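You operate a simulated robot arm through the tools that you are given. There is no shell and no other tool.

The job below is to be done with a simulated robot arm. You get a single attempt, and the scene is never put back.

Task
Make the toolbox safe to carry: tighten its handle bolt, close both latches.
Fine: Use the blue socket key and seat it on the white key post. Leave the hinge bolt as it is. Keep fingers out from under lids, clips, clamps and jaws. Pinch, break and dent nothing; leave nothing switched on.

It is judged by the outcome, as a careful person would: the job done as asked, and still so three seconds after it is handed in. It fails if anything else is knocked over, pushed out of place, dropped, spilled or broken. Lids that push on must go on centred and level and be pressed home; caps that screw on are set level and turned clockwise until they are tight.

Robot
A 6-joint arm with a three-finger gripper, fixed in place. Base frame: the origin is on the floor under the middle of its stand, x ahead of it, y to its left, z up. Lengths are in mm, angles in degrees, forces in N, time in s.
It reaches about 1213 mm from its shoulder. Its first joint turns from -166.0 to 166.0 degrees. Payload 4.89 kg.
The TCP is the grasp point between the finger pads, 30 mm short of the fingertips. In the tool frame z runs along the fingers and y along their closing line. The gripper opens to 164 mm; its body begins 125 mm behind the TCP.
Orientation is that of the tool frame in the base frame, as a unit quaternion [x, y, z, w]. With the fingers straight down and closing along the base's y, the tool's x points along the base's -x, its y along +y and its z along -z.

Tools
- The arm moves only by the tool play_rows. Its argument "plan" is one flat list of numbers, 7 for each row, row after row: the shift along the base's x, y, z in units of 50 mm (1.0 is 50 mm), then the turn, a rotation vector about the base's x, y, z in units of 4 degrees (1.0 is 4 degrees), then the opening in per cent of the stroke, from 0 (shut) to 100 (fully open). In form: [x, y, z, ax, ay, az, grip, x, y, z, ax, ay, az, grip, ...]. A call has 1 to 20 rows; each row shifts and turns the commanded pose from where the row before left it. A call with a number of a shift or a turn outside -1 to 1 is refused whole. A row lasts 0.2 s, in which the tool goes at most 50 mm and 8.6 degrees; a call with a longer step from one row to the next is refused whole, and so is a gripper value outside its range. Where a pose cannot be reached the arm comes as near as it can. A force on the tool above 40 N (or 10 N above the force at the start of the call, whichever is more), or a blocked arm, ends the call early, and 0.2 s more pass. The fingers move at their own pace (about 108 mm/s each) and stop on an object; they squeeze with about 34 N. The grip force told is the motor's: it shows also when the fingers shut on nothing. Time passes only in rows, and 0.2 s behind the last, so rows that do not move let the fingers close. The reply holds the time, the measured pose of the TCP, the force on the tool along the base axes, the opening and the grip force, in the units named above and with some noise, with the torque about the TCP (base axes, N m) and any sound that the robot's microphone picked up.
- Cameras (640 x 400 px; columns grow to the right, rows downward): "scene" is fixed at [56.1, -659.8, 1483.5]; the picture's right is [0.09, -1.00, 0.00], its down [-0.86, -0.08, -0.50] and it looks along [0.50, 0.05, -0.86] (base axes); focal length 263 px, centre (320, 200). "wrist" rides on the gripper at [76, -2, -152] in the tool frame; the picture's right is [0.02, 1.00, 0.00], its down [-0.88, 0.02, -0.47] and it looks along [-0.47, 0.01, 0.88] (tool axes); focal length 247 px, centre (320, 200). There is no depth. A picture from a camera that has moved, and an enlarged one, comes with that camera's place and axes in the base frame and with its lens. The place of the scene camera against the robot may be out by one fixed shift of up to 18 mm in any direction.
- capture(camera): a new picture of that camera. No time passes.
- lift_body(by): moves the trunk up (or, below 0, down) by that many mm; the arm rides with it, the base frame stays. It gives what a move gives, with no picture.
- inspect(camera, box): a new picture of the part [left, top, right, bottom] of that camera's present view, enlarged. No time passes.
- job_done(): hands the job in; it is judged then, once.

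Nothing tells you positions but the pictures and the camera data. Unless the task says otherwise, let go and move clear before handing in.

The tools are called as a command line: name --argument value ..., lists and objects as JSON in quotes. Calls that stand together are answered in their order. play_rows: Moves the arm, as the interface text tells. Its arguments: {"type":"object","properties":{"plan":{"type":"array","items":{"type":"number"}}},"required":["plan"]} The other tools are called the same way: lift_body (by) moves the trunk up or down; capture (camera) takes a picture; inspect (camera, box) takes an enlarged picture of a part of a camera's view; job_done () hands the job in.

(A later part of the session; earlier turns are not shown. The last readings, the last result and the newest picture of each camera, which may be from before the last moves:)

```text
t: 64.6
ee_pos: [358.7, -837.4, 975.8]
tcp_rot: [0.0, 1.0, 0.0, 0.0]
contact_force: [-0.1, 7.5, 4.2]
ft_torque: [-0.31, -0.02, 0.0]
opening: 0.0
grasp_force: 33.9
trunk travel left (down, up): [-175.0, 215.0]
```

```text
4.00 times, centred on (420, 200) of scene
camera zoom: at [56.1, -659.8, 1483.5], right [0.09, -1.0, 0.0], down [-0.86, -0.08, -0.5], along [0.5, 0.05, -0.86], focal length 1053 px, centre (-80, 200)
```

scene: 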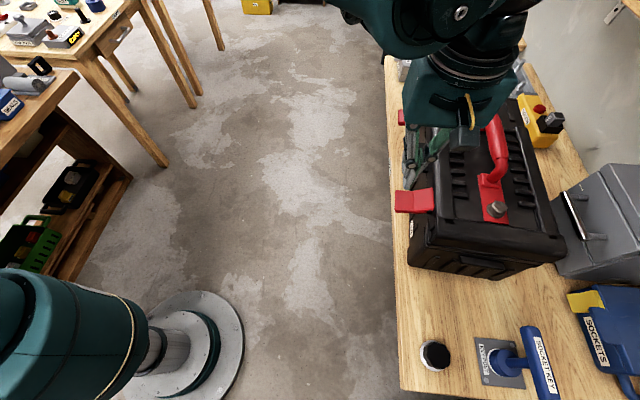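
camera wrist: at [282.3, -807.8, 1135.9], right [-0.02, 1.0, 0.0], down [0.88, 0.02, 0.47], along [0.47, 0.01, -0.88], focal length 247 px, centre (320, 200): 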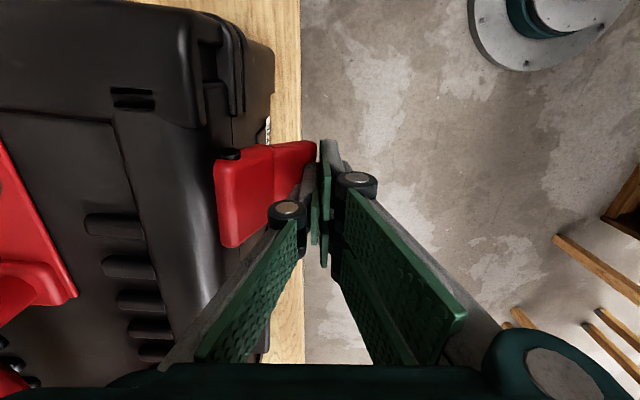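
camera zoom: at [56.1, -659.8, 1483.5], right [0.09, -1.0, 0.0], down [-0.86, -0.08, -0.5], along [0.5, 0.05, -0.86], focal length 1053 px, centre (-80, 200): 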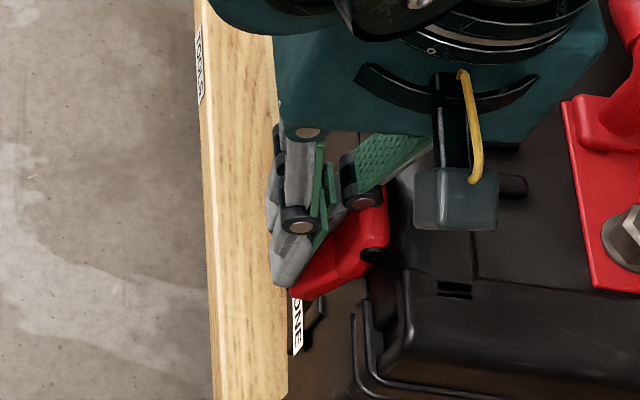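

The box slid slightly under just 7.5 N, so it is light. I'll back off and see where the latch stands before pushing any further.

play_rows --plan '[0, 0.2, 0.02, 0, 0, 0, 0, 0, 0.5, 0.2, 0, 0, 0, 0, 0, 0.5, 0.6, 0, 0, 0, 0, 0, 0.2, 0.8, 0, 0, 0, 0, -0.6, 0, 0.7, 0, 0, 0, 0, -0.9, 0, 0, 0, 0, 0, 0, 0, 0, 0, 0, 0, 0, 0]'

capture --camera "wrist"

inspect --camera "scene" --box '[380, 80, 600, 280]'

inspect --camera "scene" --box '[385, 170, 465, 250]'

```text
t: 66.2
ee_pos: [282.8, -767.9, 1090.4]
tcp_rot: [0.001, 1.0, 0.0, 0.0]
contact_force: [0.2, 0.8, 0.4]
ft_torque: [-0.08, 0.01, 0.0]
opening: 0.0
grasp_force: 33.7
trunk travel left (down, up): [-175.0, 215.0]
```

```text
taken
camera wrist: at [205.7, -770.5, 1242.4], right [-0.02, 1.0, 0.0], down [0.88, 0.02, 0.47], along [0.47, 0.01, -0.88], focal length 247 px, centre (320, 200)
```

wrist: 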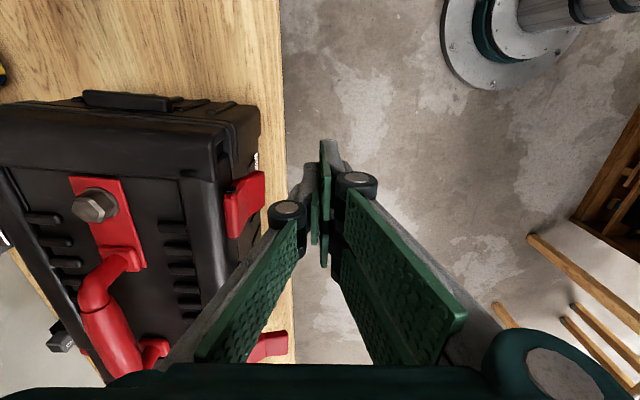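

```text
2.00 times, centred on (490, 180) of scene
camera zoom: at [56.1, -659.8, 1483.5], right [0.09, -1.0, 0.0], down [-0.86, -0.08, -0.5], along [0.5, 0.05, -0.86], focal length 527 px, centre (-20, 240)
```

zoom: 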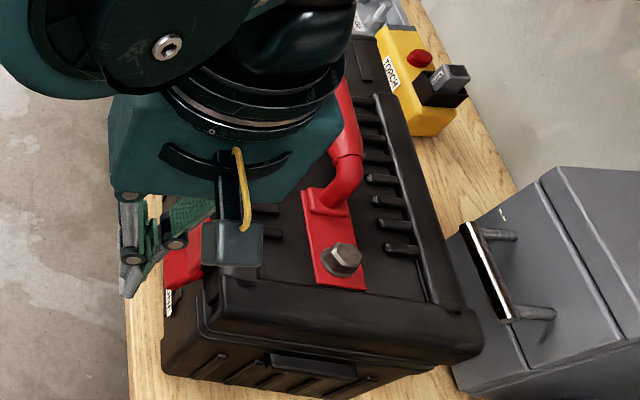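

```text
5.00 times, centred on (425, 210) of scene
camera zoom: at [56.1, -659.8, 1483.5], right [0.09, -1.0, 0.0], down [-0.86, -0.08, -0.5], along [0.5, 0.05, -0.86], focal length 1316 px, centre (-205, 150)
```

zoom: 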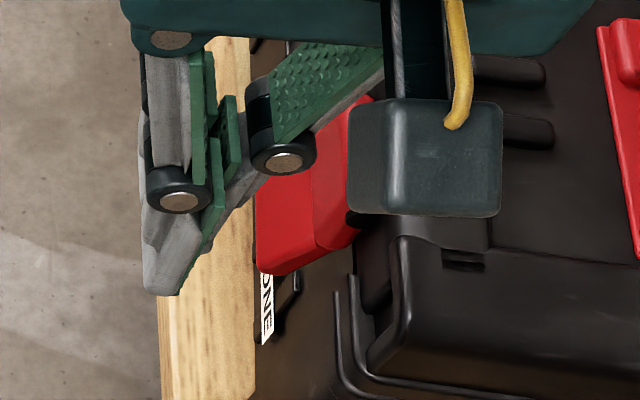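

inspect --camera "wrist" --box '[190, 90, 310, 260]'

```text
2.35 times, centred on (250, 175) of wrist
camera zoom: at [205.7, -770.5, 1242.4], right [-0.02, 1.0, 0.0], down [0.88, 0.02, 0.47], along [0.47, 0.01, -0.88], focal length 581 px, centre (485, 259)
```

zoom: 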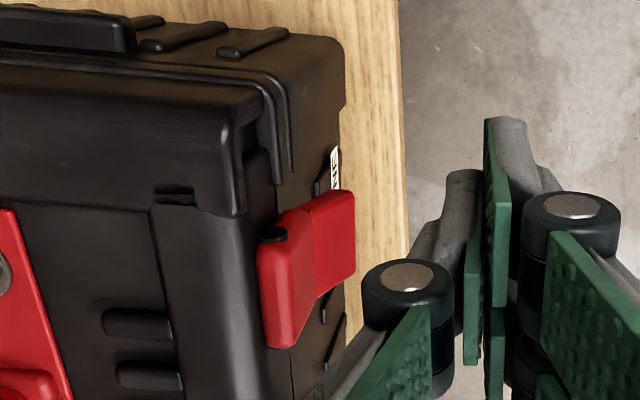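

The latch stays partly down. The torque reading shows the finger's upper bulge hit the lid edge at about z=1006, and that is what nudged the box, not latch resistance. I'll tilt the tool 40° so the fingertips lead toward the latch and the gripper body stays away from the lid.

play_rows --plan '[0, 0.3, 0, -1, 0, 0, 0, 0, 0.3, 0, -1, 0, 0, 0, 0, 0, 0, -1, 0, 0, 0, 0, 0, 0, -1, 0, 0, 0, 0, 0, 0, -1, 0, 0, 0, 0, 0, 0, -1, 0, 0, 0, 0, 0, 0, -1, 0, 0, 0, 0, 0, 0, -1, 0, 0, 0, 0, 0, 0, -1, 0, 0, 0, 0, 0, 0, -1, 0, 0, 0, 0, 0, 0, 0, 0, 0, 0]'

capture --camera "wrist"

capture --camera "scene"

```text
t: 68.6
ee_pos: [284.4, -739.2, 1091.3]
tcp_rot: [0.0, 0.94, -0.342, 0.0]
contact_force: [-0.1, 0.2, 0.1]
ft_torque: [0.02, 0.01, 0.04]
opening: 0.0
grasp_force: 33.9
trunk travel left (down, up): [-175.0, 215.0]
```

```text
taken
camera wrist: at [207.3, -643.1, 1208.0], right [-0.02, 0.77, -0.64], down [0.88, 0.32, 0.35], along [0.47, -0.56, -0.68], focal length 247 px, centre (320, 200)
```

wrist: 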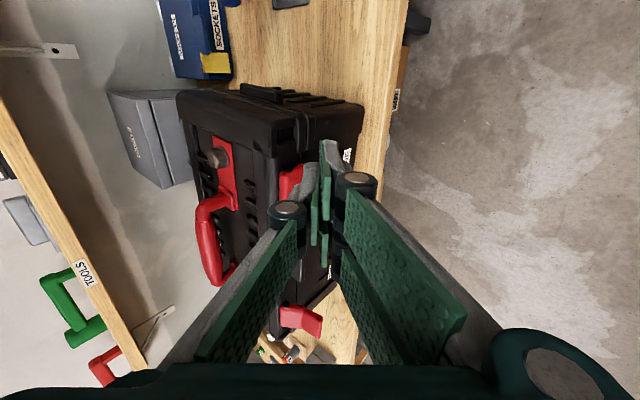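

```text
taken
```

scene: 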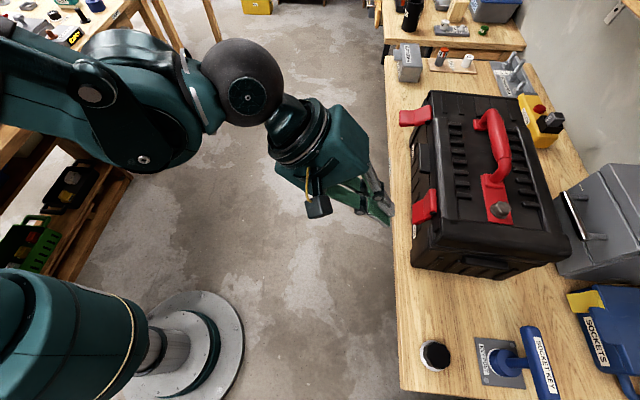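

The tilt works and the scene camera has a clear view. I'll zoom in on both latches and the box.

inspect --camera "scene" --box '[385, 170, 465, 250]'

inspect --camera "scene" --box '[380, 70, 600, 280]'

inspect --camera "wrist" --box '[170, 70, 390, 250]'

```text
5.00 times, centred on (425, 210) of scene
camera zoom: at [56.1, -659.8, 1483.5], right [0.09, -1.0, 0.0], down [-0.86, -0.08, -0.5], along [0.5, 0.05, -0.86], focal length 1316 px, centre (-205, 150)
```

zoom: 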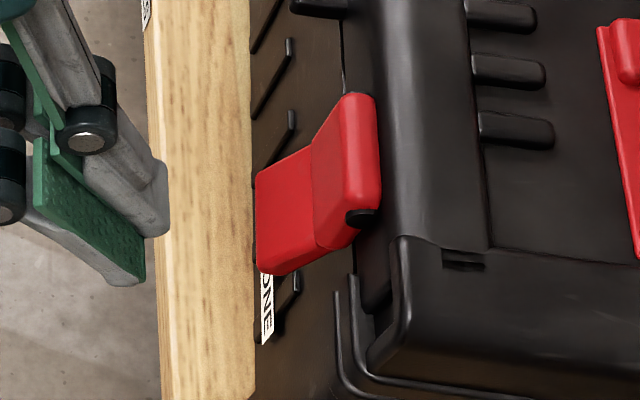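

```text
1.90 times, centred on (490, 175) of scene
camera zoom: at [56.1, -659.8, 1483.5], right [0.09, -1.0, 0.0], down [-0.86, -0.08, -0.5], along [0.5, 0.05, -0.86], focal length 502 px, centre (-4, 248)
```

zoom: 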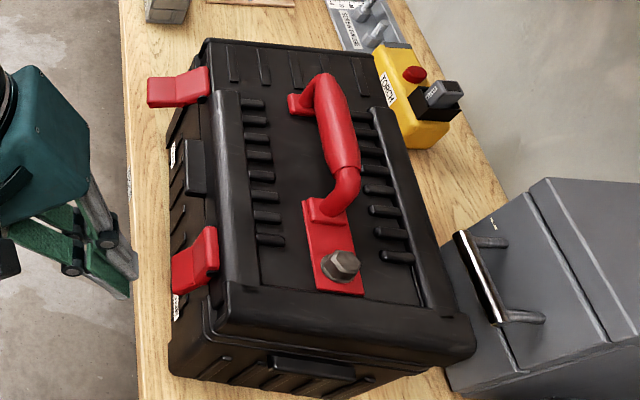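

```text
2.22 times, centred on (280, 160) of wrist
camera zoom: at [207.3, -643.1, 1208.0], right [-0.02, 0.77, -0.64], down [0.88, 0.32, 0.35], along [0.47, -0.56, -0.68], focal length 549 px, centre (409, 289)
```

zoom: 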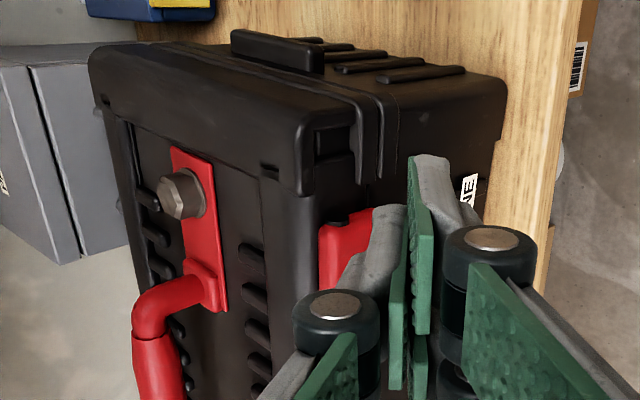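

Latch ONE is hanging nearly vertical but may not be fully home. I'll approach it from outside with the tilted fingertips at about z=945 and press gently inward.

play_rows --plan '[0.67, 0, 0, 0, 0, 0, 0, 0.67, 0, 0, 0, 0, 0, 0, 0, 0, -0.8, 0, 0, 0, 0, 0, 0, -0.8, 0, 0, 0, 0, 0, 0, -0.9, 0, 0, 0, 0, 0, -0.5, 0, 0, 0, 0, 0, 0, -0.5, 0, 0, 0, 0, 0, 0, 0, 0, 0, 0, 0, 0]'

capture --camera "wrist"

inspect --camera "scene" --box '[370, 150, 470, 250]'

```text
t: 70.4
ee_pos: [350.9, -787.7, 966.5]
tcp_rot: [0.0, 0.94, -0.342, 0.0]
contact_force: [0.5, -0.1, 0.1]
ft_torque: [0.01, 0.07, 0.01]
opening: 0.1
grasp_force: 34.0
trunk travel left (down, up): [-175.0, 215.0]
```

```text
taken
camera wrist: at [274.2, -693.0, 1083.8], right [-0.02, 0.77, -0.64], down [0.88, 0.32, 0.35], along [0.47, -0.56, -0.68], focal length 247 px, centre (320, 200)
```

wrist: 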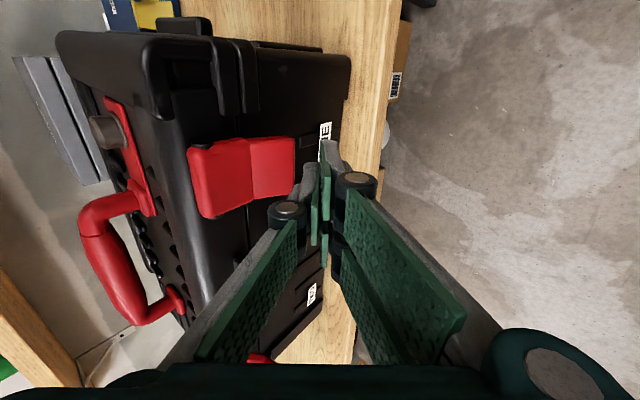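

```text
4.00 times, centred on (420, 200) of scene
camera zoom: at [56.1, -659.8, 1483.5], right [0.09, -1.0, 0.0], down [-0.86, -0.08, -0.5], along [0.5, 0.05, -0.86], focal length 1053 px, centre (-80, 200)
```

zoom: 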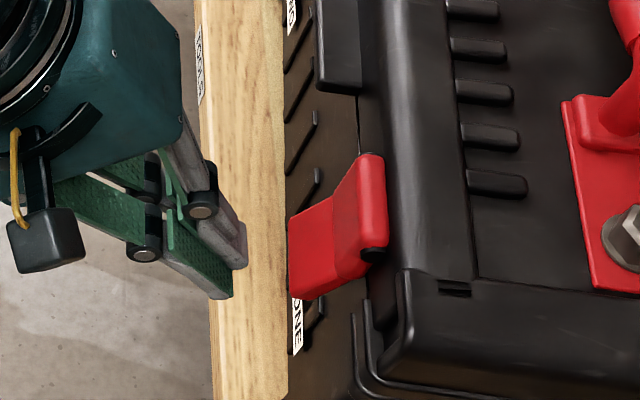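

Good view from the side. I'll zoom in on the latch and its catch.

inspect --camera "wrist" --box '[170, 100, 350, 240]'

inspect --camera "scene" --box '[405, 175, 465, 235]'

```text
2.86 times, centred on (260, 170) of wrist
camera zoom: at [274.2, -693.0, 1083.8], right [-0.02, 0.77, -0.64], down [0.88, 0.32, 0.35], along [0.47, -0.56, -0.68], focal length 706 px, centre (491, 286)
```

zoom: 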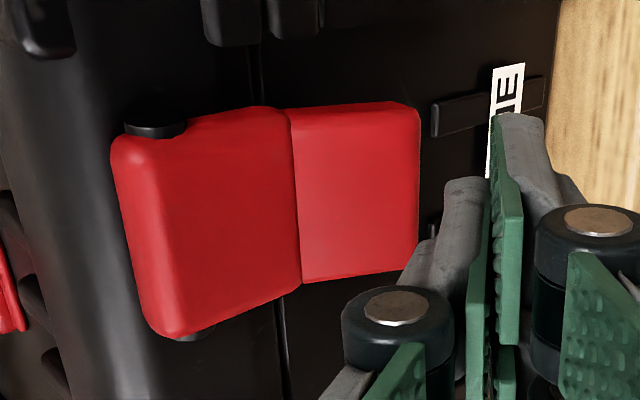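

```text
6.67 times, centred on (435, 205) of scene
camera zoom: at [56.1, -659.8, 1483.5], right [0.09, -1.0, 0.0], down [-0.86, -0.08, -0.5], along [0.5, 0.05, -0.86], focal length 1755 px, centre (-447, 167)
```

zoom: 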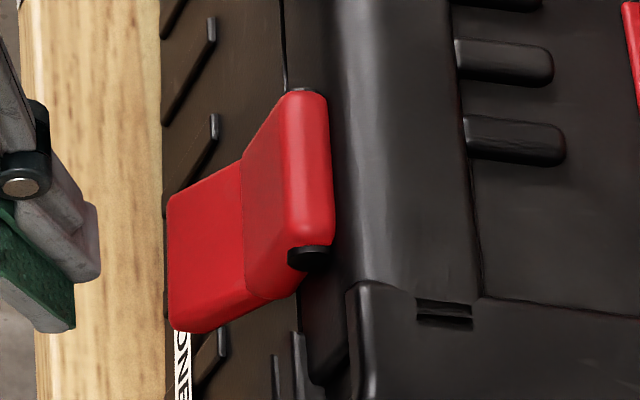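

play_rows --plan '[0, -0.2, 0, 0, 0, 0, 0, 0, -0.2, 0, 0, 0, 0, 0, 0, -0.15, 0, 0, 0, 0, 0, 0, -0.05, 0, 0, 0, 0, 0]'

inspect --camera "scene" --box '[405, 175, 465, 235]'

```text
t: 71.4
ee_pos: [351.6, -819.5, 965.3]
tcp_rot: [0.0, 0.94, -0.342, 0.001]
contact_force: [-0.2, -0.4, -0.4]
ft_torque: [-0.01, 0.03, 0.01]
opening: 0.0
grasp_force: 34.0
trunk travel left (down, up): [-175.0, 215.0]
```

```text
6.67 times, centred on (435, 205) of scene
camera zoom: at [56.1, -659.8, 1483.5], right [0.09, -1.0, 0.0], down [-0.86, -0.08, -0.5], along [0.5, 0.05, -0.86], focal length 1755 px, centre (-447, 167)
```

zoom: 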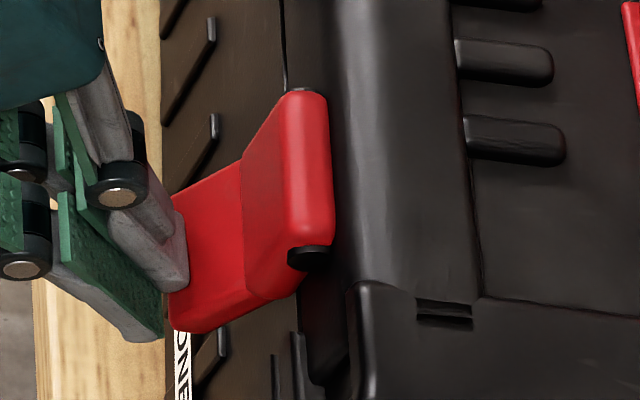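

play_rows --plan '[0, -0.04, 0, 0, 0, 0, 0, 0, -0.04, 0, 0, 0, 0, 0, 0, -0.04, 0, 0, 0, 0, 0]'

inspect --camera "scene" --box '[405, 175, 465, 235]'

```text
t: 72.2
ee_pos: [351.3, -825.4, 965.5]
tcp_rot: [0.0, 0.94, -0.342, 0.0]
contact_force: [0.2, -0.4, 0.0]
ft_torque: [0.02, 0.04, 0.0]
opening: 0.1
grasp_force: 33.8
trunk travel left (down, up): [-175.0, 215.0]
```

```text
6.67 times, centred on (435, 205) of scene
camera zoom: at [56.1, -659.8, 1483.5], right [0.09, -1.0, 0.0], down [-0.86, -0.08, -0.5], along [0.5, 0.05, -0.86], focal length 1755 px, centre (-447, 167)
```

zoom: 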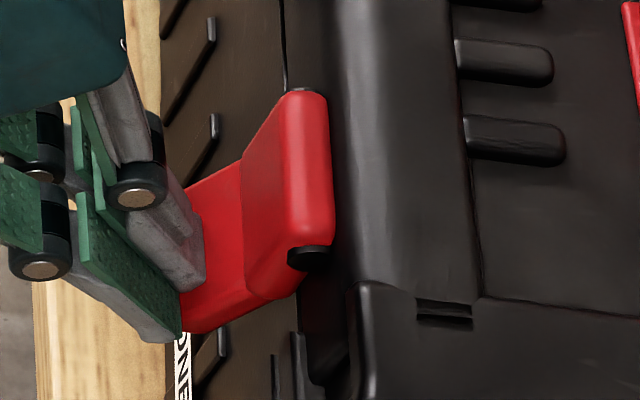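

play_rows --plan '[0, -0.03, 0, 0, 0, 0, 0, 0, -0.03, 0, 0, 0, 0, 0, 0, -0.03, 0, 0, 0, 0, 0]'

inspect --camera "scene" --box '[405, 175, 465, 235]'

```text
t: 73.0
ee_pos: [351.3, -829.1, 966.9]
tcp_rot: [0.0, 0.94, -0.342, 0.0]
contact_force: [0.2, 10.1, 9.3]
ft_torque: [-0.06, 0.1, -0.16]
opening: 0.1
grasp_force: 34.1
trunk travel left (down, up): [-175.0, 215.0]
```

```text
6.67 times, centred on (435, 205) of scene
camera zoom: at [56.1, -659.8, 1483.5], right [0.09, -1.0, 0.0], down [-0.86, -0.08, -0.5], along [0.5, 0.05, -0.86], focal length 1755 px, centre (-447, 167)
```

zoom: 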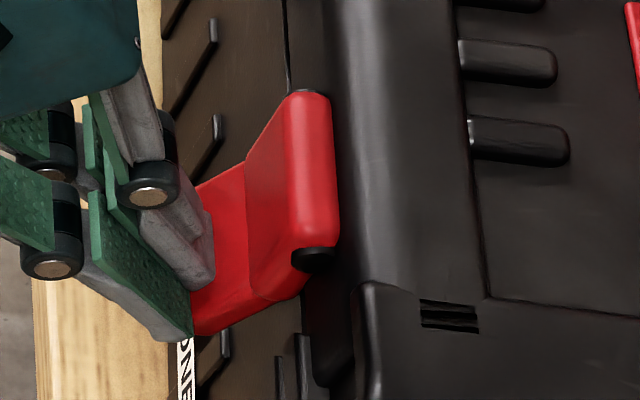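

There is firm resistance with no latch motion and only a 1–2 mm box nudge, so I need a proper profile view to tell whether this latch is home. I'll back away and re-aim the wrist camera along the box side.

play_rows --plan '[0, 0.3, 0, 0, 0, 0, 0, 0, 0.7, 0.2, 0, 0, 0, 0, -0.5, 0.6, 0.4, 0, 0, 0, 0, -0.7, 0, 0.6, 0, 0, 0, 0, -0.7, 0, 0.4, 0, 0, 0, 0, 0, 0, 0, 1, 0, 0, 0, 0, 0, 0, 1, 0, 0, 0, 0, 0, 0, 1, 0, 0, 0, 0, 0, 0, 1, 0, 0, 0, 0, 0, 0, 1, 0, 0, 0, 0, 0, 0, 1, 0, 0, 0, 0, 0, 0, 1, 0, 0, 0, 0, 0, 0, 1, 0, 0, 0, 0, 0, 0, 1, 0, 0, 0, 0, 0, 0, 1, 0, 0, 0]'

play_rows --plan '[0, 0, 0, 0, -1, 0, 0, 0, 0, 0, 0, -1, 0, 0, 0, 0, 0, 0, -1, 0, 0, 0, 0, 0, 0, -1, 0, 0, 0, 0, 0, 0, -1, 0, 0, 0, 0, 0, 0, -1, 0, 0, 0, 0, 0, 0, -1, 0, 0, 0, 0, 0, 0, -1, 0, 0, 0, 0, 0, 0, -1, 0, 0, 0, 0, 0, 0, -1, 0, 0, 0, 0, 0, 0, -1, 0, 0, 0, 0, 0, 0, -1, 0, 0, 0, 0, 0, 0, 0, 0, 0]'

capture --camera "wrist"

capture --camera "scene"

```text
t: 76.2
ee_pos: [255.5, -749.0, 1047.1]
tcp_rot: [0.0, 1.0, 0.0, 0.0]
contact_force: [0.5, 1.2, 0.8]
ft_torque: [-0.13, -0.02, 0.01]
opening: 0.1
grasp_force: 33.8
trunk travel left (down, up): [-175.0, 215.0]
```

```text
t: 79.0
ee_pos: [257.1, -749.3, 1045.1]
tcp_rot: [0.0, 0.913, 0.001, 0.407]
contact_force: [-0.2, 0.4, -0.2]
ft_torque: [0.0, -0.02, 0.01]
opening: 0.1
grasp_force: 34.1
trunk travel left (down, up): [-175.0, 215.0]
```

```text
taken
camera wrist: at [91.4, -752.0, 1090.1], right [-0.01, 1.0, -0.02], down [0.24, 0.02, 0.97], along [0.97, 0.01, -0.24], focal length 247 px, centre (320, 200)
```

wrist: 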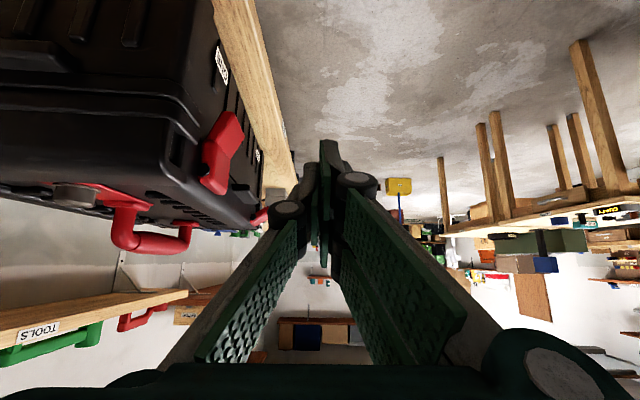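

```text
taken
```

scene: 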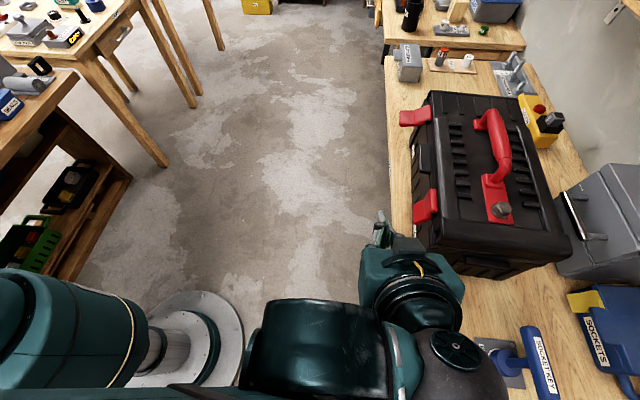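

I have a near-horizontal profile view, with the image upside-down (up in the world is down in the picture). I'll zoom in on the latches.

inspect --camera "wrist" --box '[150, 80, 290, 240]'

inspect --camera "wrist" --box '[190, 100, 260, 210]'

```text
2.50 times, centred on (220, 160) of wrist
camera zoom: at [91.4, -752.0, 1090.1], right [-0.01, 1.0, -0.02], down [0.24, 0.02, 0.97], along [0.97, 0.01, -0.24], focal length 617 px, centre (570, 300)
```

zoom: 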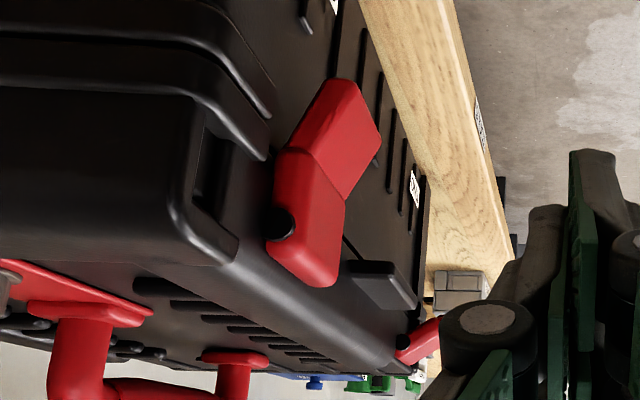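

```text
3.64 times, centred on (225, 155) of wrist
camera zoom: at [91.4, -752.0, 1090.1], right [-0.01, 1.0, -0.02], down [0.24, 0.02, 0.97], along [0.97, 0.01, -0.24], focal length 898 px, centre (666, 364)
```

zoom: 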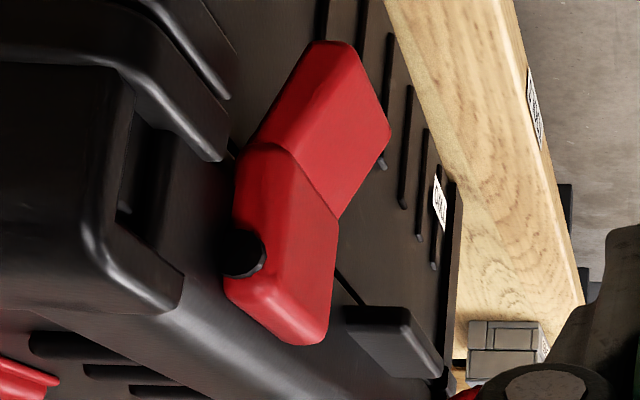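

inspect --camera "scene" --box '[405, 175, 465, 235]'

inspect --camera "scene" --box '[380, 70, 600, 280]'

```text
6.67 times, centred on (435, 205) of scene
camera zoom: at [56.1, -659.8, 1483.5], right [0.09, -1.0, 0.0], down [-0.86, -0.08, -0.5], along [0.5, 0.05, -0.86], focal length 1755 px, centre (-447, 167)
```

zoom: 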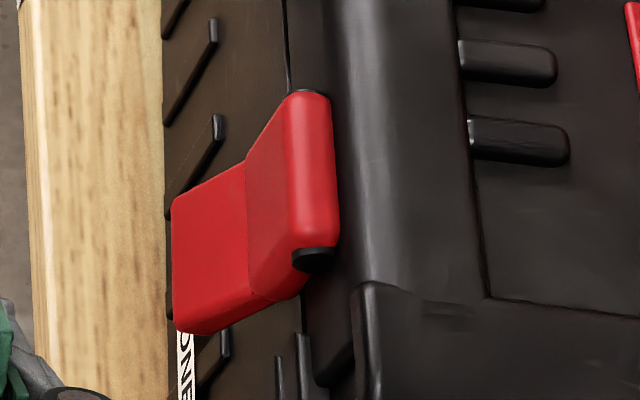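

```text
1.90 times, centred on (490, 175) of scene
camera zoom: at [56.1, -659.8, 1483.5], right [0.09, -1.0, 0.0], down [-0.86, -0.08, -0.5], along [0.5, 0.05, -0.86], focal length 502 px, centre (-4, 248)
```

zoom: 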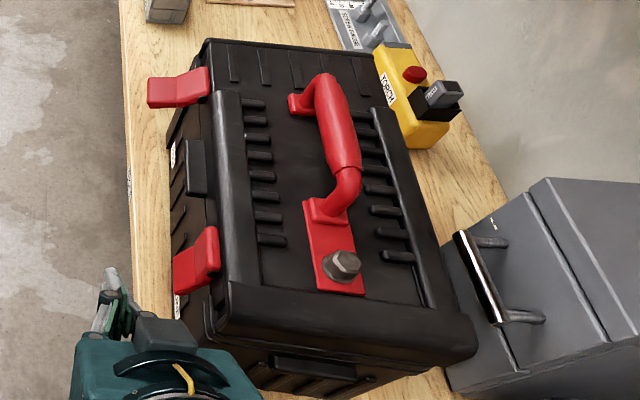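

The latch didn't rotate at all under load, so it's on a stop. I want to be sure that is fully closed, so I'll take a straighter profile view along the box side.

play_rows --plan '[-0.38, -0.44, -0.6, 0, 0, 0, 0, -0.38, -0.44, -0.6, 0, 0, 0, 0, -0.38, -0.44, -0.6, 0, 0, 0, 0, 0, 0, 0, 0, 0, 0, 0]'

inspect --camera "wrist" --box '[200, 80, 340, 240]'

capture --camera "wrist"

```text
t: 80.0
ee_pos: [197.8, -815.2, 954.5]
tcp_rot: [0.001, 0.913, -0.001, 0.407]
contact_force: [0.8, -0.9, -0.5]
ft_torque: [0.04, -0.06, 0.07]
opening: 0.0
grasp_force: 33.8
trunk travel left (down, up): [-175.0, 215.0]
```

```text
2.50 times, centred on (270, 160) of wrist
camera zoom: at [32.9, -818.2, 999.3], right [-0.01, 1.0, -0.02], down [0.24, 0.02, 0.97], along [0.97, 0.01, -0.24], focal length 617 px, centre (445, 300)
```

zoom: 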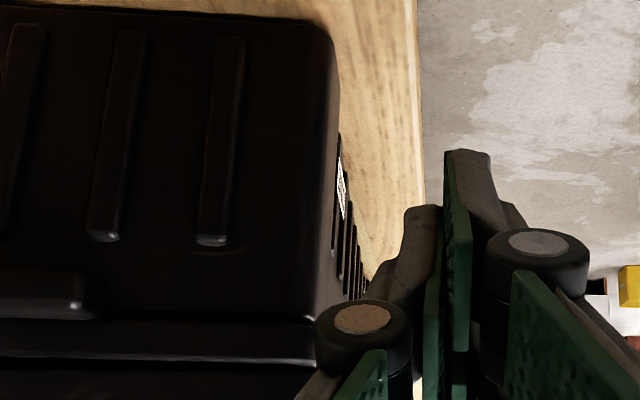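

```text
taken
camera wrist: at [32.9, -818.2, 999.3], right [-0.01, 1.0, -0.02], down [0.24, 0.02, 0.97], along [0.97, 0.01, -0.24], focal length 247 px, centre (320, 200)
```

wrist: 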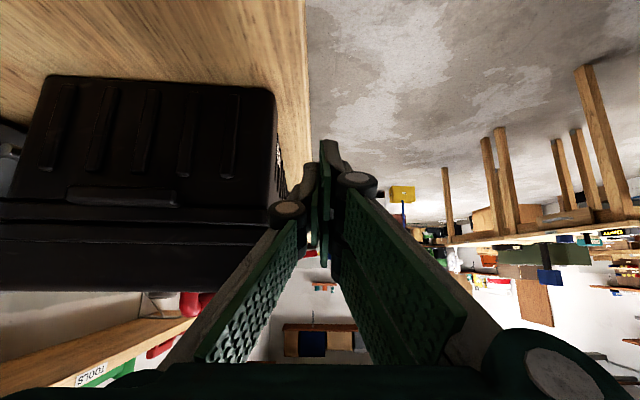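

play_rows --plan '[-0.5, 0.1, 0.2, 0, 0, 0, 0, 0, 0, 0, 0, 0, 0, 50, 0, 0, 0, 0, 0, 0, 100, 0, 0, 0, 0, 0, 0, 100, 0, 0, 0, 0, 0, 0, 100]'

inspect --camera "wrist" --box '[240, 100, 380, 260]'

capture --camera "wrist"

```text
t: 81.2
ee_pos: [174.5, -809.5, 965.8]
tcp_rot: [0.0, 0.914, 0.0, 0.406]
contact_force: [0.1, -0.3, -0.1]
ft_torque: [0.01, -0.01, 0.0]
opening: 164.0
grasp_force: 0.1
trunk travel left (down, up): [-175.0, 215.0]
```

```text
2.50 times, centred on (310, 180) of wrist
camera zoom: at [8.5, -812.4, 1009.8], right [-0.01, 1.0, -0.02], down [0.24, 0.02, 0.97], along [0.97, 0.01, -0.24], focal length 617 px, centre (345, 250)
```

zoom: 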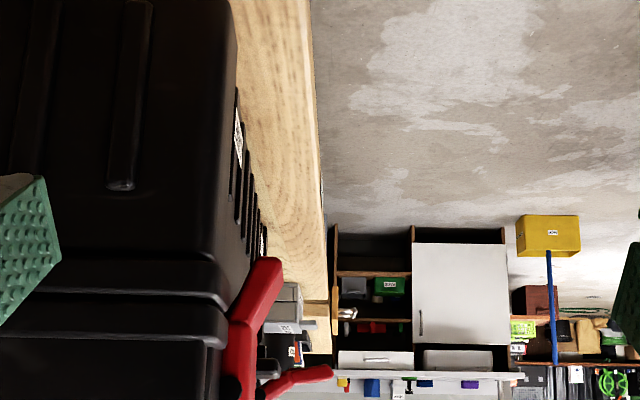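

```text
taken
camera wrist: at [8.5, -812.4, 1009.8], right [-0.01, 1.0, -0.02], down [0.24, 0.02, 0.97], along [0.97, 0.01, -0.24], focal length 247 px, centre (320, 200)
```

wrist: 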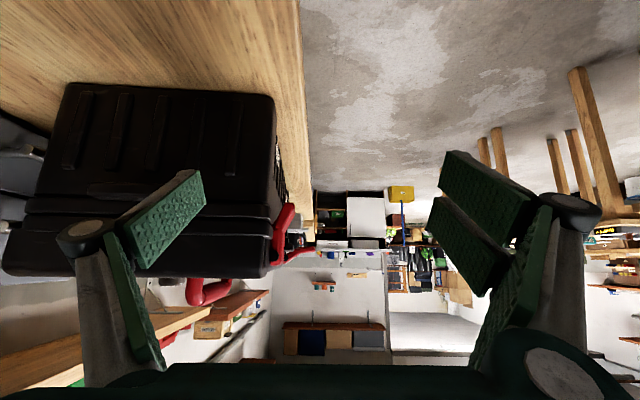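

Now there is a clear profile. I'll zoom in on the latch edges.

inspect --camera "wrist" --box '[260, 190, 340, 280]'

```text
4.44 times, centred on (300, 235) of wrist
camera zoom: at [8.5, -812.4, 1009.8], right [-0.01, 1.0, -0.02], down [0.24, 0.02, 0.97], along [0.97, 0.01, -0.24], focal length 1098 px, centre (409, 44)
```

zoom: 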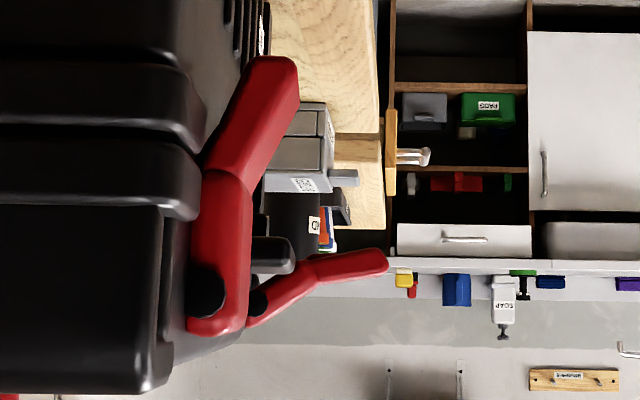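

Excellent: in this profile, latch ONE's upper arm is exactly vertical and flush against the box, while latch TWO is still swung out. Latch ONE is closed. Now I'll measure latch TWO.

inspect --camera "scene" --box '[390, 90, 450, 150]'

inspect --camera "scene" --box '[380, 40, 480, 140]'

```text
6.67 times, centred on (420, 120) of scene
camera zoom: at [56.1, -659.8, 1483.5], right [0.09, -1.0, 0.0], down [-0.86, -0.08, -0.5], along [0.5, 0.05, -0.86], focal length 1755 px, centre (-347, 733)
```

zoom: 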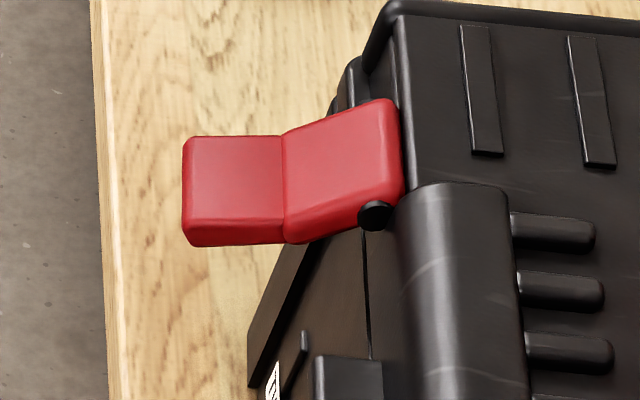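

```text
4.00 times, centred on (430, 90) of scene
camera zoom: at [56.1, -659.8, 1483.5], right [0.09, -1.0, 0.0], down [-0.86, -0.08, -0.5], along [0.5, 0.05, -0.86], focal length 1053 px, centre (-120, 640)
```

zoom: 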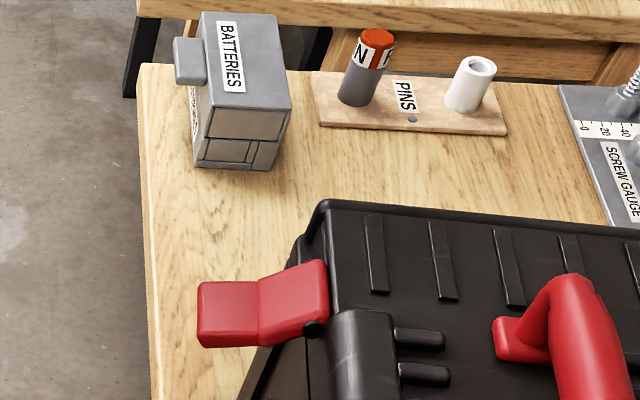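

Latch TWO's tip is at about (633, -817, 976), with its hinge near y≈-885. I'll reorient to the 40° tilt well clear of everything and then travel along to it.

play_rows --plan '[0.5, 0.5, 0.6, 0, 0, 0, 50, 0.5, 0.5, 0.6, 0, 0, 0, 0, 0.5, 0.4, 0.6, 0, 0, 0, 0, 0, 0, 0, 0, 1, 0, 0, 0, 0, 0, 0, 1, 0, 0, 0, 0, 0, 0, 1, 0, 0, 0, 0, 0, 0, 1, 0, 0, 0, 0, 0, 0, 1, 0, 0, 0, 0, 0, 0, 1, 0, 0, 0, 0, 0, 0, 1, 0, 0, 0, 0, 0, 0, 1, 0, 0, 0, 0, 0, 0, 1, 0, 0, 0, 0, 0, 0, 1, 0, 0, 0, 0, 0, 0, 1, 0, 0, 0, 0, 0, 0, 1, 0, 0]'

play_rows --plan '[0.76, 0, 0, -1, 0, 0, 0, 0.76, 0, 0, -1, 0, 0, 0, 0.76, 0, 0, -1, 0, 0, 0, 0.76, 0, 0, -1, 0, 0, 0, 0.76, 0, 0, -1, 0, 0, 0, 0.76, 0, 0, -1, 0, 0, 0, 0.76, 0, 0, -1, 0, 0, 0, 0.76, 0, 0, -1, 0, 0, 0, 0.76, 0, 0, -1, 0, 0, 0, 0.76, 0, 0, -1, 0, 0, 0, 0, 0, 0, 0, 0, 0, 0]'

capture --camera "wrist"

capture --camera "scene"

```text
t: 84.4
ee_pos: [247.9, -739.8, 1056.7]
tcp_rot: [0.001, 1.0, 0.0, -0.001]
contact_force: [-0.4, 0.7, 0.0]
ft_torque: [0.01, -0.03, -0.02]
opening: 0.0
grasp_force: 34.0
trunk travel left (down, up): [-175.0, 215.0]
```

```text
t: 86.8
ee_pos: [630.3, -740.7, 1057.1]
tcp_rot: [-0.001, 0.94, -0.342, 0.001]
contact_force: [0.4, -0.2, -0.2]
ft_torque: [-0.01, 0.07, -0.05]
opening: 0.0
grasp_force: 34.0
trunk travel left (down, up): [-175.0, 215.0]
```

```text
taken
camera wrist: at [552.5, -645.4, 1173.2], right [-0.02, 0.77, -0.64], down [0.88, 0.32, 0.35], along [0.47, -0.56, -0.68], focal length 247 px, centre (320, 200)
```

wrist: 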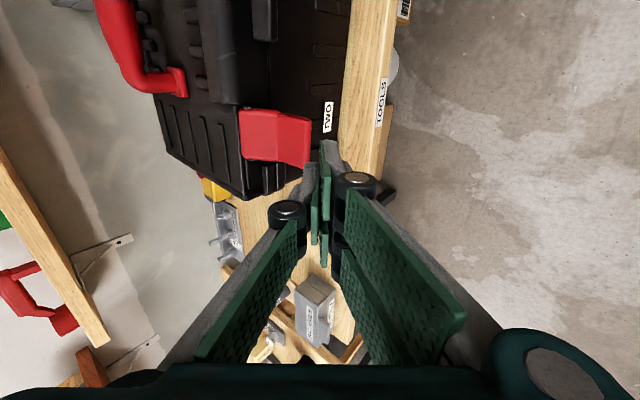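

```text
taken
```

scene: 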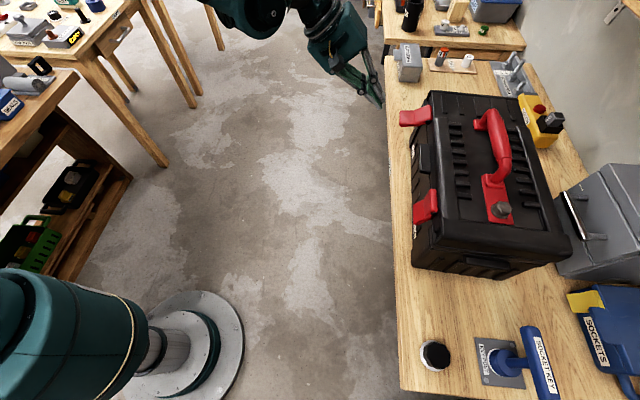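

play_rows --plan '[0, -0.7, -0.2, 0, 0, 0, 0, -0.04, -0.7, -0.2, 0, 0, 0, 0, 0, -0.12, -0.1, 0, 0, 0, 0, 0, 0, 0, 0, 0, 0, 0]'

capture --camera "wrist"

inspect --camera "scene" --box '[380, 80, 460, 160]'

```text
t: 87.8
ee_pos: [628.6, -816.9, 1030.6]
tcp_rot: [-0.001, 0.94, -0.342, 0.0]
contact_force: [-0.4, -1.0, 0.3]
ft_torque: [0.03, 0.06, -0.01]
opening: 0.0
grasp_force: 33.7
trunk travel left (down, up): [-175.0, 215.0]
```

```text
taken
camera wrist: at [550.9, -721.6, 1147.6], right [-0.02, 0.77, -0.64], down [0.88, 0.32, 0.35], along [0.47, -0.56, -0.68], focal length 247 px, centre (320, 200)
```

wrist: 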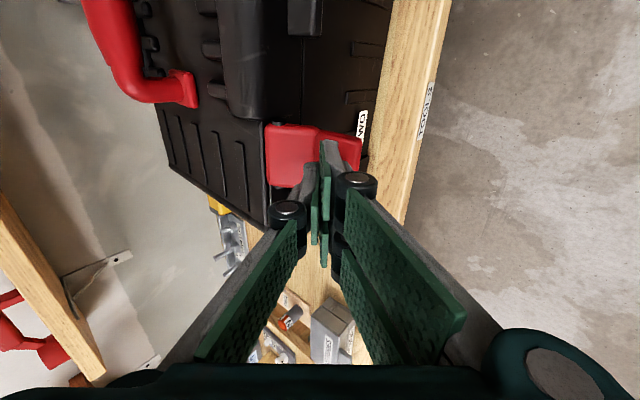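

```text
5.00 times, centred on (420, 120) of scene
camera zoom: at [56.1, -659.8, 1483.5], right [0.09, -1.0, 0.0], down [-0.86, -0.08, -0.5], along [0.5, 0.05, -0.86], focal length 1316 px, centre (-180, 600)
```

zoom: 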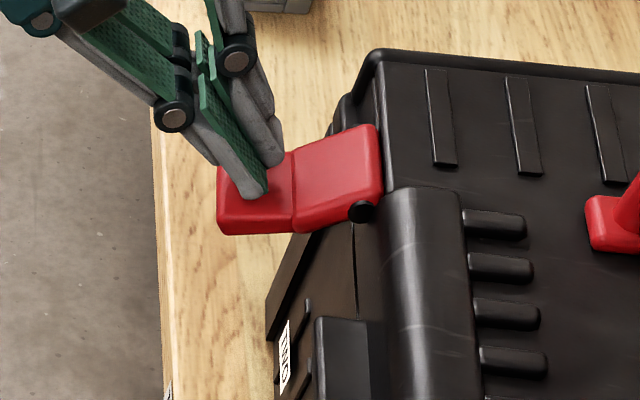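

The fingertips are right above latch TWO's lip. I press down slowly.

play_rows --plan '[0, 0, -0.1, 0, 0, 0, 0, 0, 0, -0.1, 0, 0, 0, 0, 0, 0, -0.1, 0, 0, 0, 0, 0, 0, -0.1, 0, 0, 0, 0, 0, 0, -0.1, 0, 0, 0, 0]'

inspect --camera "scene" --box '[380, 80, 460, 160]'

```text
t: 89.0
ee_pos: [627.2, -816.1, 1005.8]
tcp_rot: [0.0, 0.939, -0.343, 0.0]
contact_force: [0.2, 0.2, -0.3]
ft_torque: [0.02, 0.03, -0.03]
opening: 0.1
grasp_force: 33.6
trunk travel left (down, up): [-175.0, 215.0]
```

```text
5.00 times, centred on (420, 120) of scene
camera zoom: at [56.1, -659.8, 1483.5], right [0.09, -1.0, 0.0], down [-0.86, -0.08, -0.5], along [0.5, 0.05, -0.86], focal length 1316 px, centre (-180, 600)
```

zoom: 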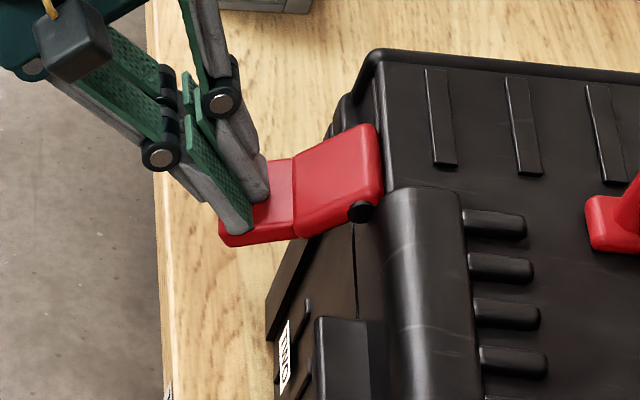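

play_rows --plan '[0, 0, -0.1, 0, 0, 0, 0, 0, 0, -0.1, 0, 0, 0, 0, 0, -0.03, -0.1, 0, 0, 0, 0, 0, -0.04, -0.1, 0, 0, 0, 0]'

inspect --camera "scene" --box '[380, 80, 460, 160]'

```text
t: 90.0
ee_pos: [627.7, -819.1, 987.1]
tcp_rot: [0.0, 0.94, -0.342, 0.0]
contact_force: [-0.1, -0.2, 0.0]
ft_torque: [-0.01, 0.0, 0.01]
opening: 0.2
grasp_force: 34.3
trunk travel left (down, up): [-175.0, 215.0]
```

```text
5.00 times, centred on (420, 120) of scene
camera zoom: at [56.1, -659.8, 1483.5], right [0.09, -1.0, 0.0], down [-0.86, -0.08, -0.5], along [0.5, 0.05, -0.86], focal length 1316 px, centre (-180, 600)
```

zoom: 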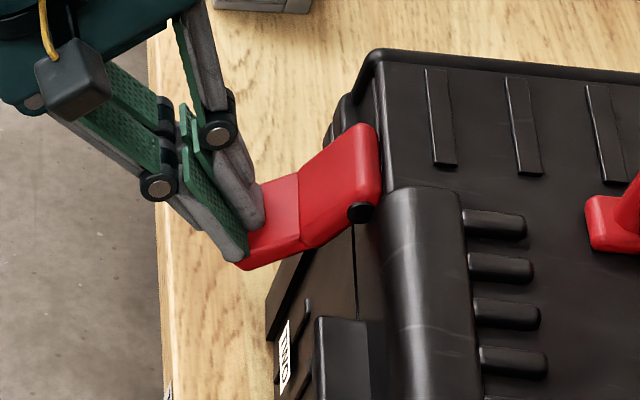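

play_rows --plan '[0, -0.07, -0.1, 0, 0, 0, 0, 0, -0.08, -0.1, 0, 0, 0, 0, 0, -0.09, -0.1, 0, 0, 0, 0, 0, -0.09, -0.07, 0, 0, 0, 0]'

inspect --camera "scene" --box '[380, 80, 460, 160]'

```text
t: 91.0
ee_pos: [627.3, -835.4, 966.8]
tcp_rot: [0.0, 0.939, -0.343, 0.0]
contact_force: [-0.6, -0.6, -0.2]
ft_torque: [-0.03, 0.0, -0.02]
opening: 0.2
grasp_force: 34.6
trunk travel left (down, up): [-175.0, 215.0]
```

```text
5.00 times, centred on (420, 120) of scene
camera zoom: at [56.1, -659.8, 1483.5], right [0.09, -1.0, 0.0], down [-0.86, -0.08, -0.5], along [0.5, 0.05, -0.86], focal length 1316 px, centre (-180, 600)
```

zoom: 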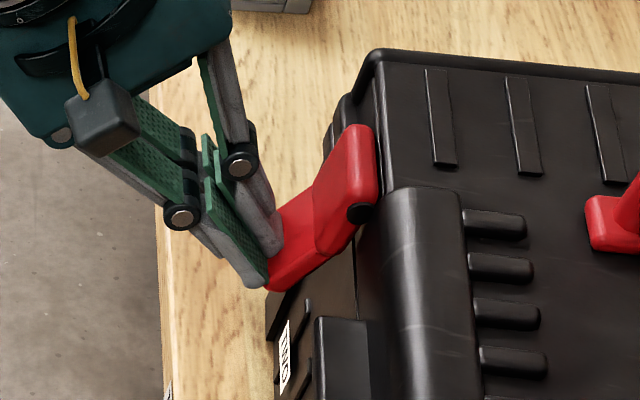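

play_rows --plan '[0, -0.04, 0, 0, 0, 0, 0, 0, -0.04, 0, 0, 0, 0, 0, 0, -0.04, 0, 0, 0, 0, 0, 0, -0.04, 0, 0, 0, 0, 0]'

inspect --camera "scene" --box '[380, 80, 460, 160]'

```text
t: 92.0
ee_pos: [626.9, -844.6, 968.3]
tcp_rot: [0.0, 0.94, -0.342, 0.0]
contact_force: [0.8, -0.7, 0.2]
ft_torque: [0.01, -0.02, 0.02]
opening: 0.0
grasp_force: 34.2
trunk travel left (down, up): [-175.0, 215.0]
```

```text
5.00 times, centred on (420, 120) of scene
camera zoom: at [56.1, -659.8, 1483.5], right [0.09, -1.0, 0.0], down [-0.86, -0.08, -0.5], along [0.5, 0.05, -0.86], focal length 1316 px, centre (-180, 600)
```

zoom: 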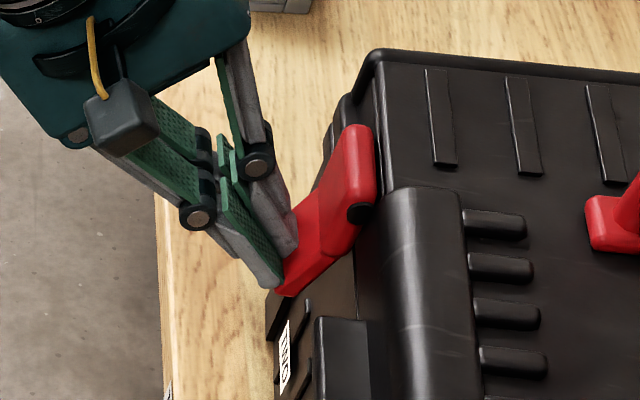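

play_rows --plan '[0, -0.03, 0, 0, 0, 0, 0, 0, -0.03, 0, 0, 0, 0, 0, 0, -0.02, 0, 0, 0, 0, 0]'

```text
t: 92.8
ee_pos: [627.5, -848.5, 968.1]
tcp_rot: [0.0, 0.94, -0.342, 0.0]
contact_force: [-0.7, 8.5, 4.9]
ft_torque: [0.04, 0.08, -0.13]
opening: 0.0
grasp_force: 34.2
trunk travel left (down, up): [-175.0, 215.0]
```

inspect --camera "scene" --box '[380, 80, 460, 160]'

inspect --camera "scene" --box '[380, 70, 600, 280]'

```text
5.00 times, centred on (420, 120) of scene
camera zoom: at [56.1, -659.8, 1483.5], right [0.09, -1.0, 0.0], down [-0.86, -0.08, -0.5], along [0.5, 0.05, -0.86], focal length 1316 px, centre (-180, 600)
```

zoom: 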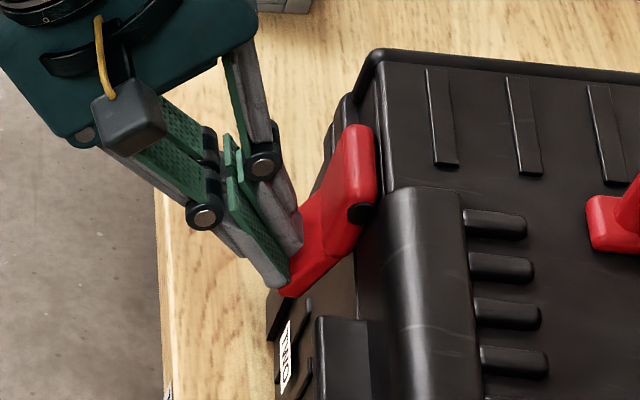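

```text
1.90 times, centred on (490, 175) of scene
camera zoom: at [56.1, -659.8, 1483.5], right [0.09, -1.0, 0.0], down [-0.86, -0.08, -0.5], along [0.5, 0.05, -0.86], focal length 502 px, centre (-4, 248)
```

zoom: 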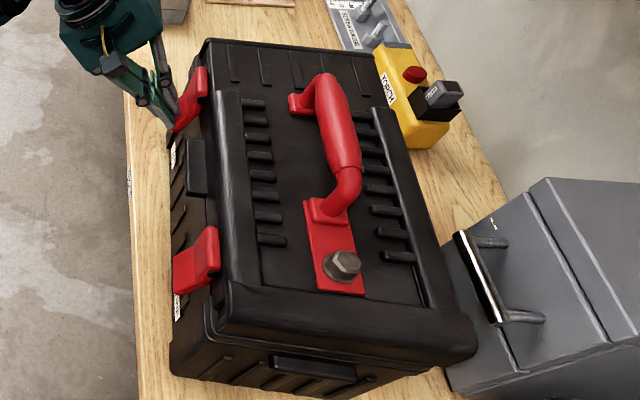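

Latch TWO reached a firm stop at 8.5 N with almost no box motion. I'll add a small mostly-downward press to see whether there is any further travel or a click.

play_rows --plan '[0, -0.008, -0.016, 0, 0, 0, 0, 0, -0.008, -0.016, 0, 0, 0, 0, 0, 0, 0, 0, 0, 0, 0]'

inspect --camera "scene" --box '[380, 80, 460, 160]'

```text
t: 93.6
ee_pos: [627.4, -846.7, 967.1]
tcp_rot: [0.0, 0.939, -0.343, 0.0]
contact_force: [3.5, 15.5, 21.8]
ft_torque: [-0.26, 0.24, -0.17]
opening: 0.0
grasp_force: 33.8
trunk travel left (down, up): [-175.0, 215.0]
```

```text
5.00 times, centred on (420, 120) of scene
camera zoom: at [56.1, -659.8, 1483.5], right [0.09, -1.0, 0.0], down [-0.86, -0.08, -0.5], along [0.5, 0.05, -0.86], focal length 1316 px, centre (-180, 600)
```

zoom: 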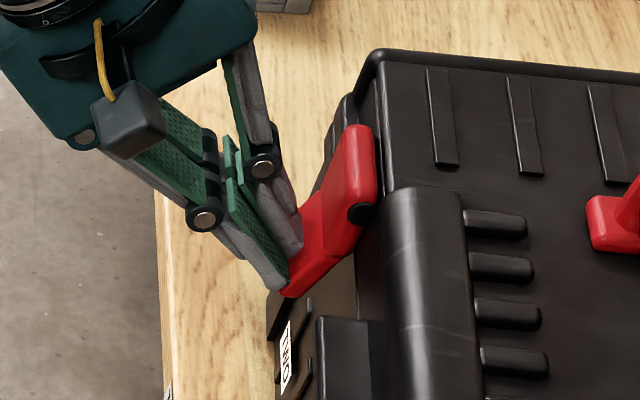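

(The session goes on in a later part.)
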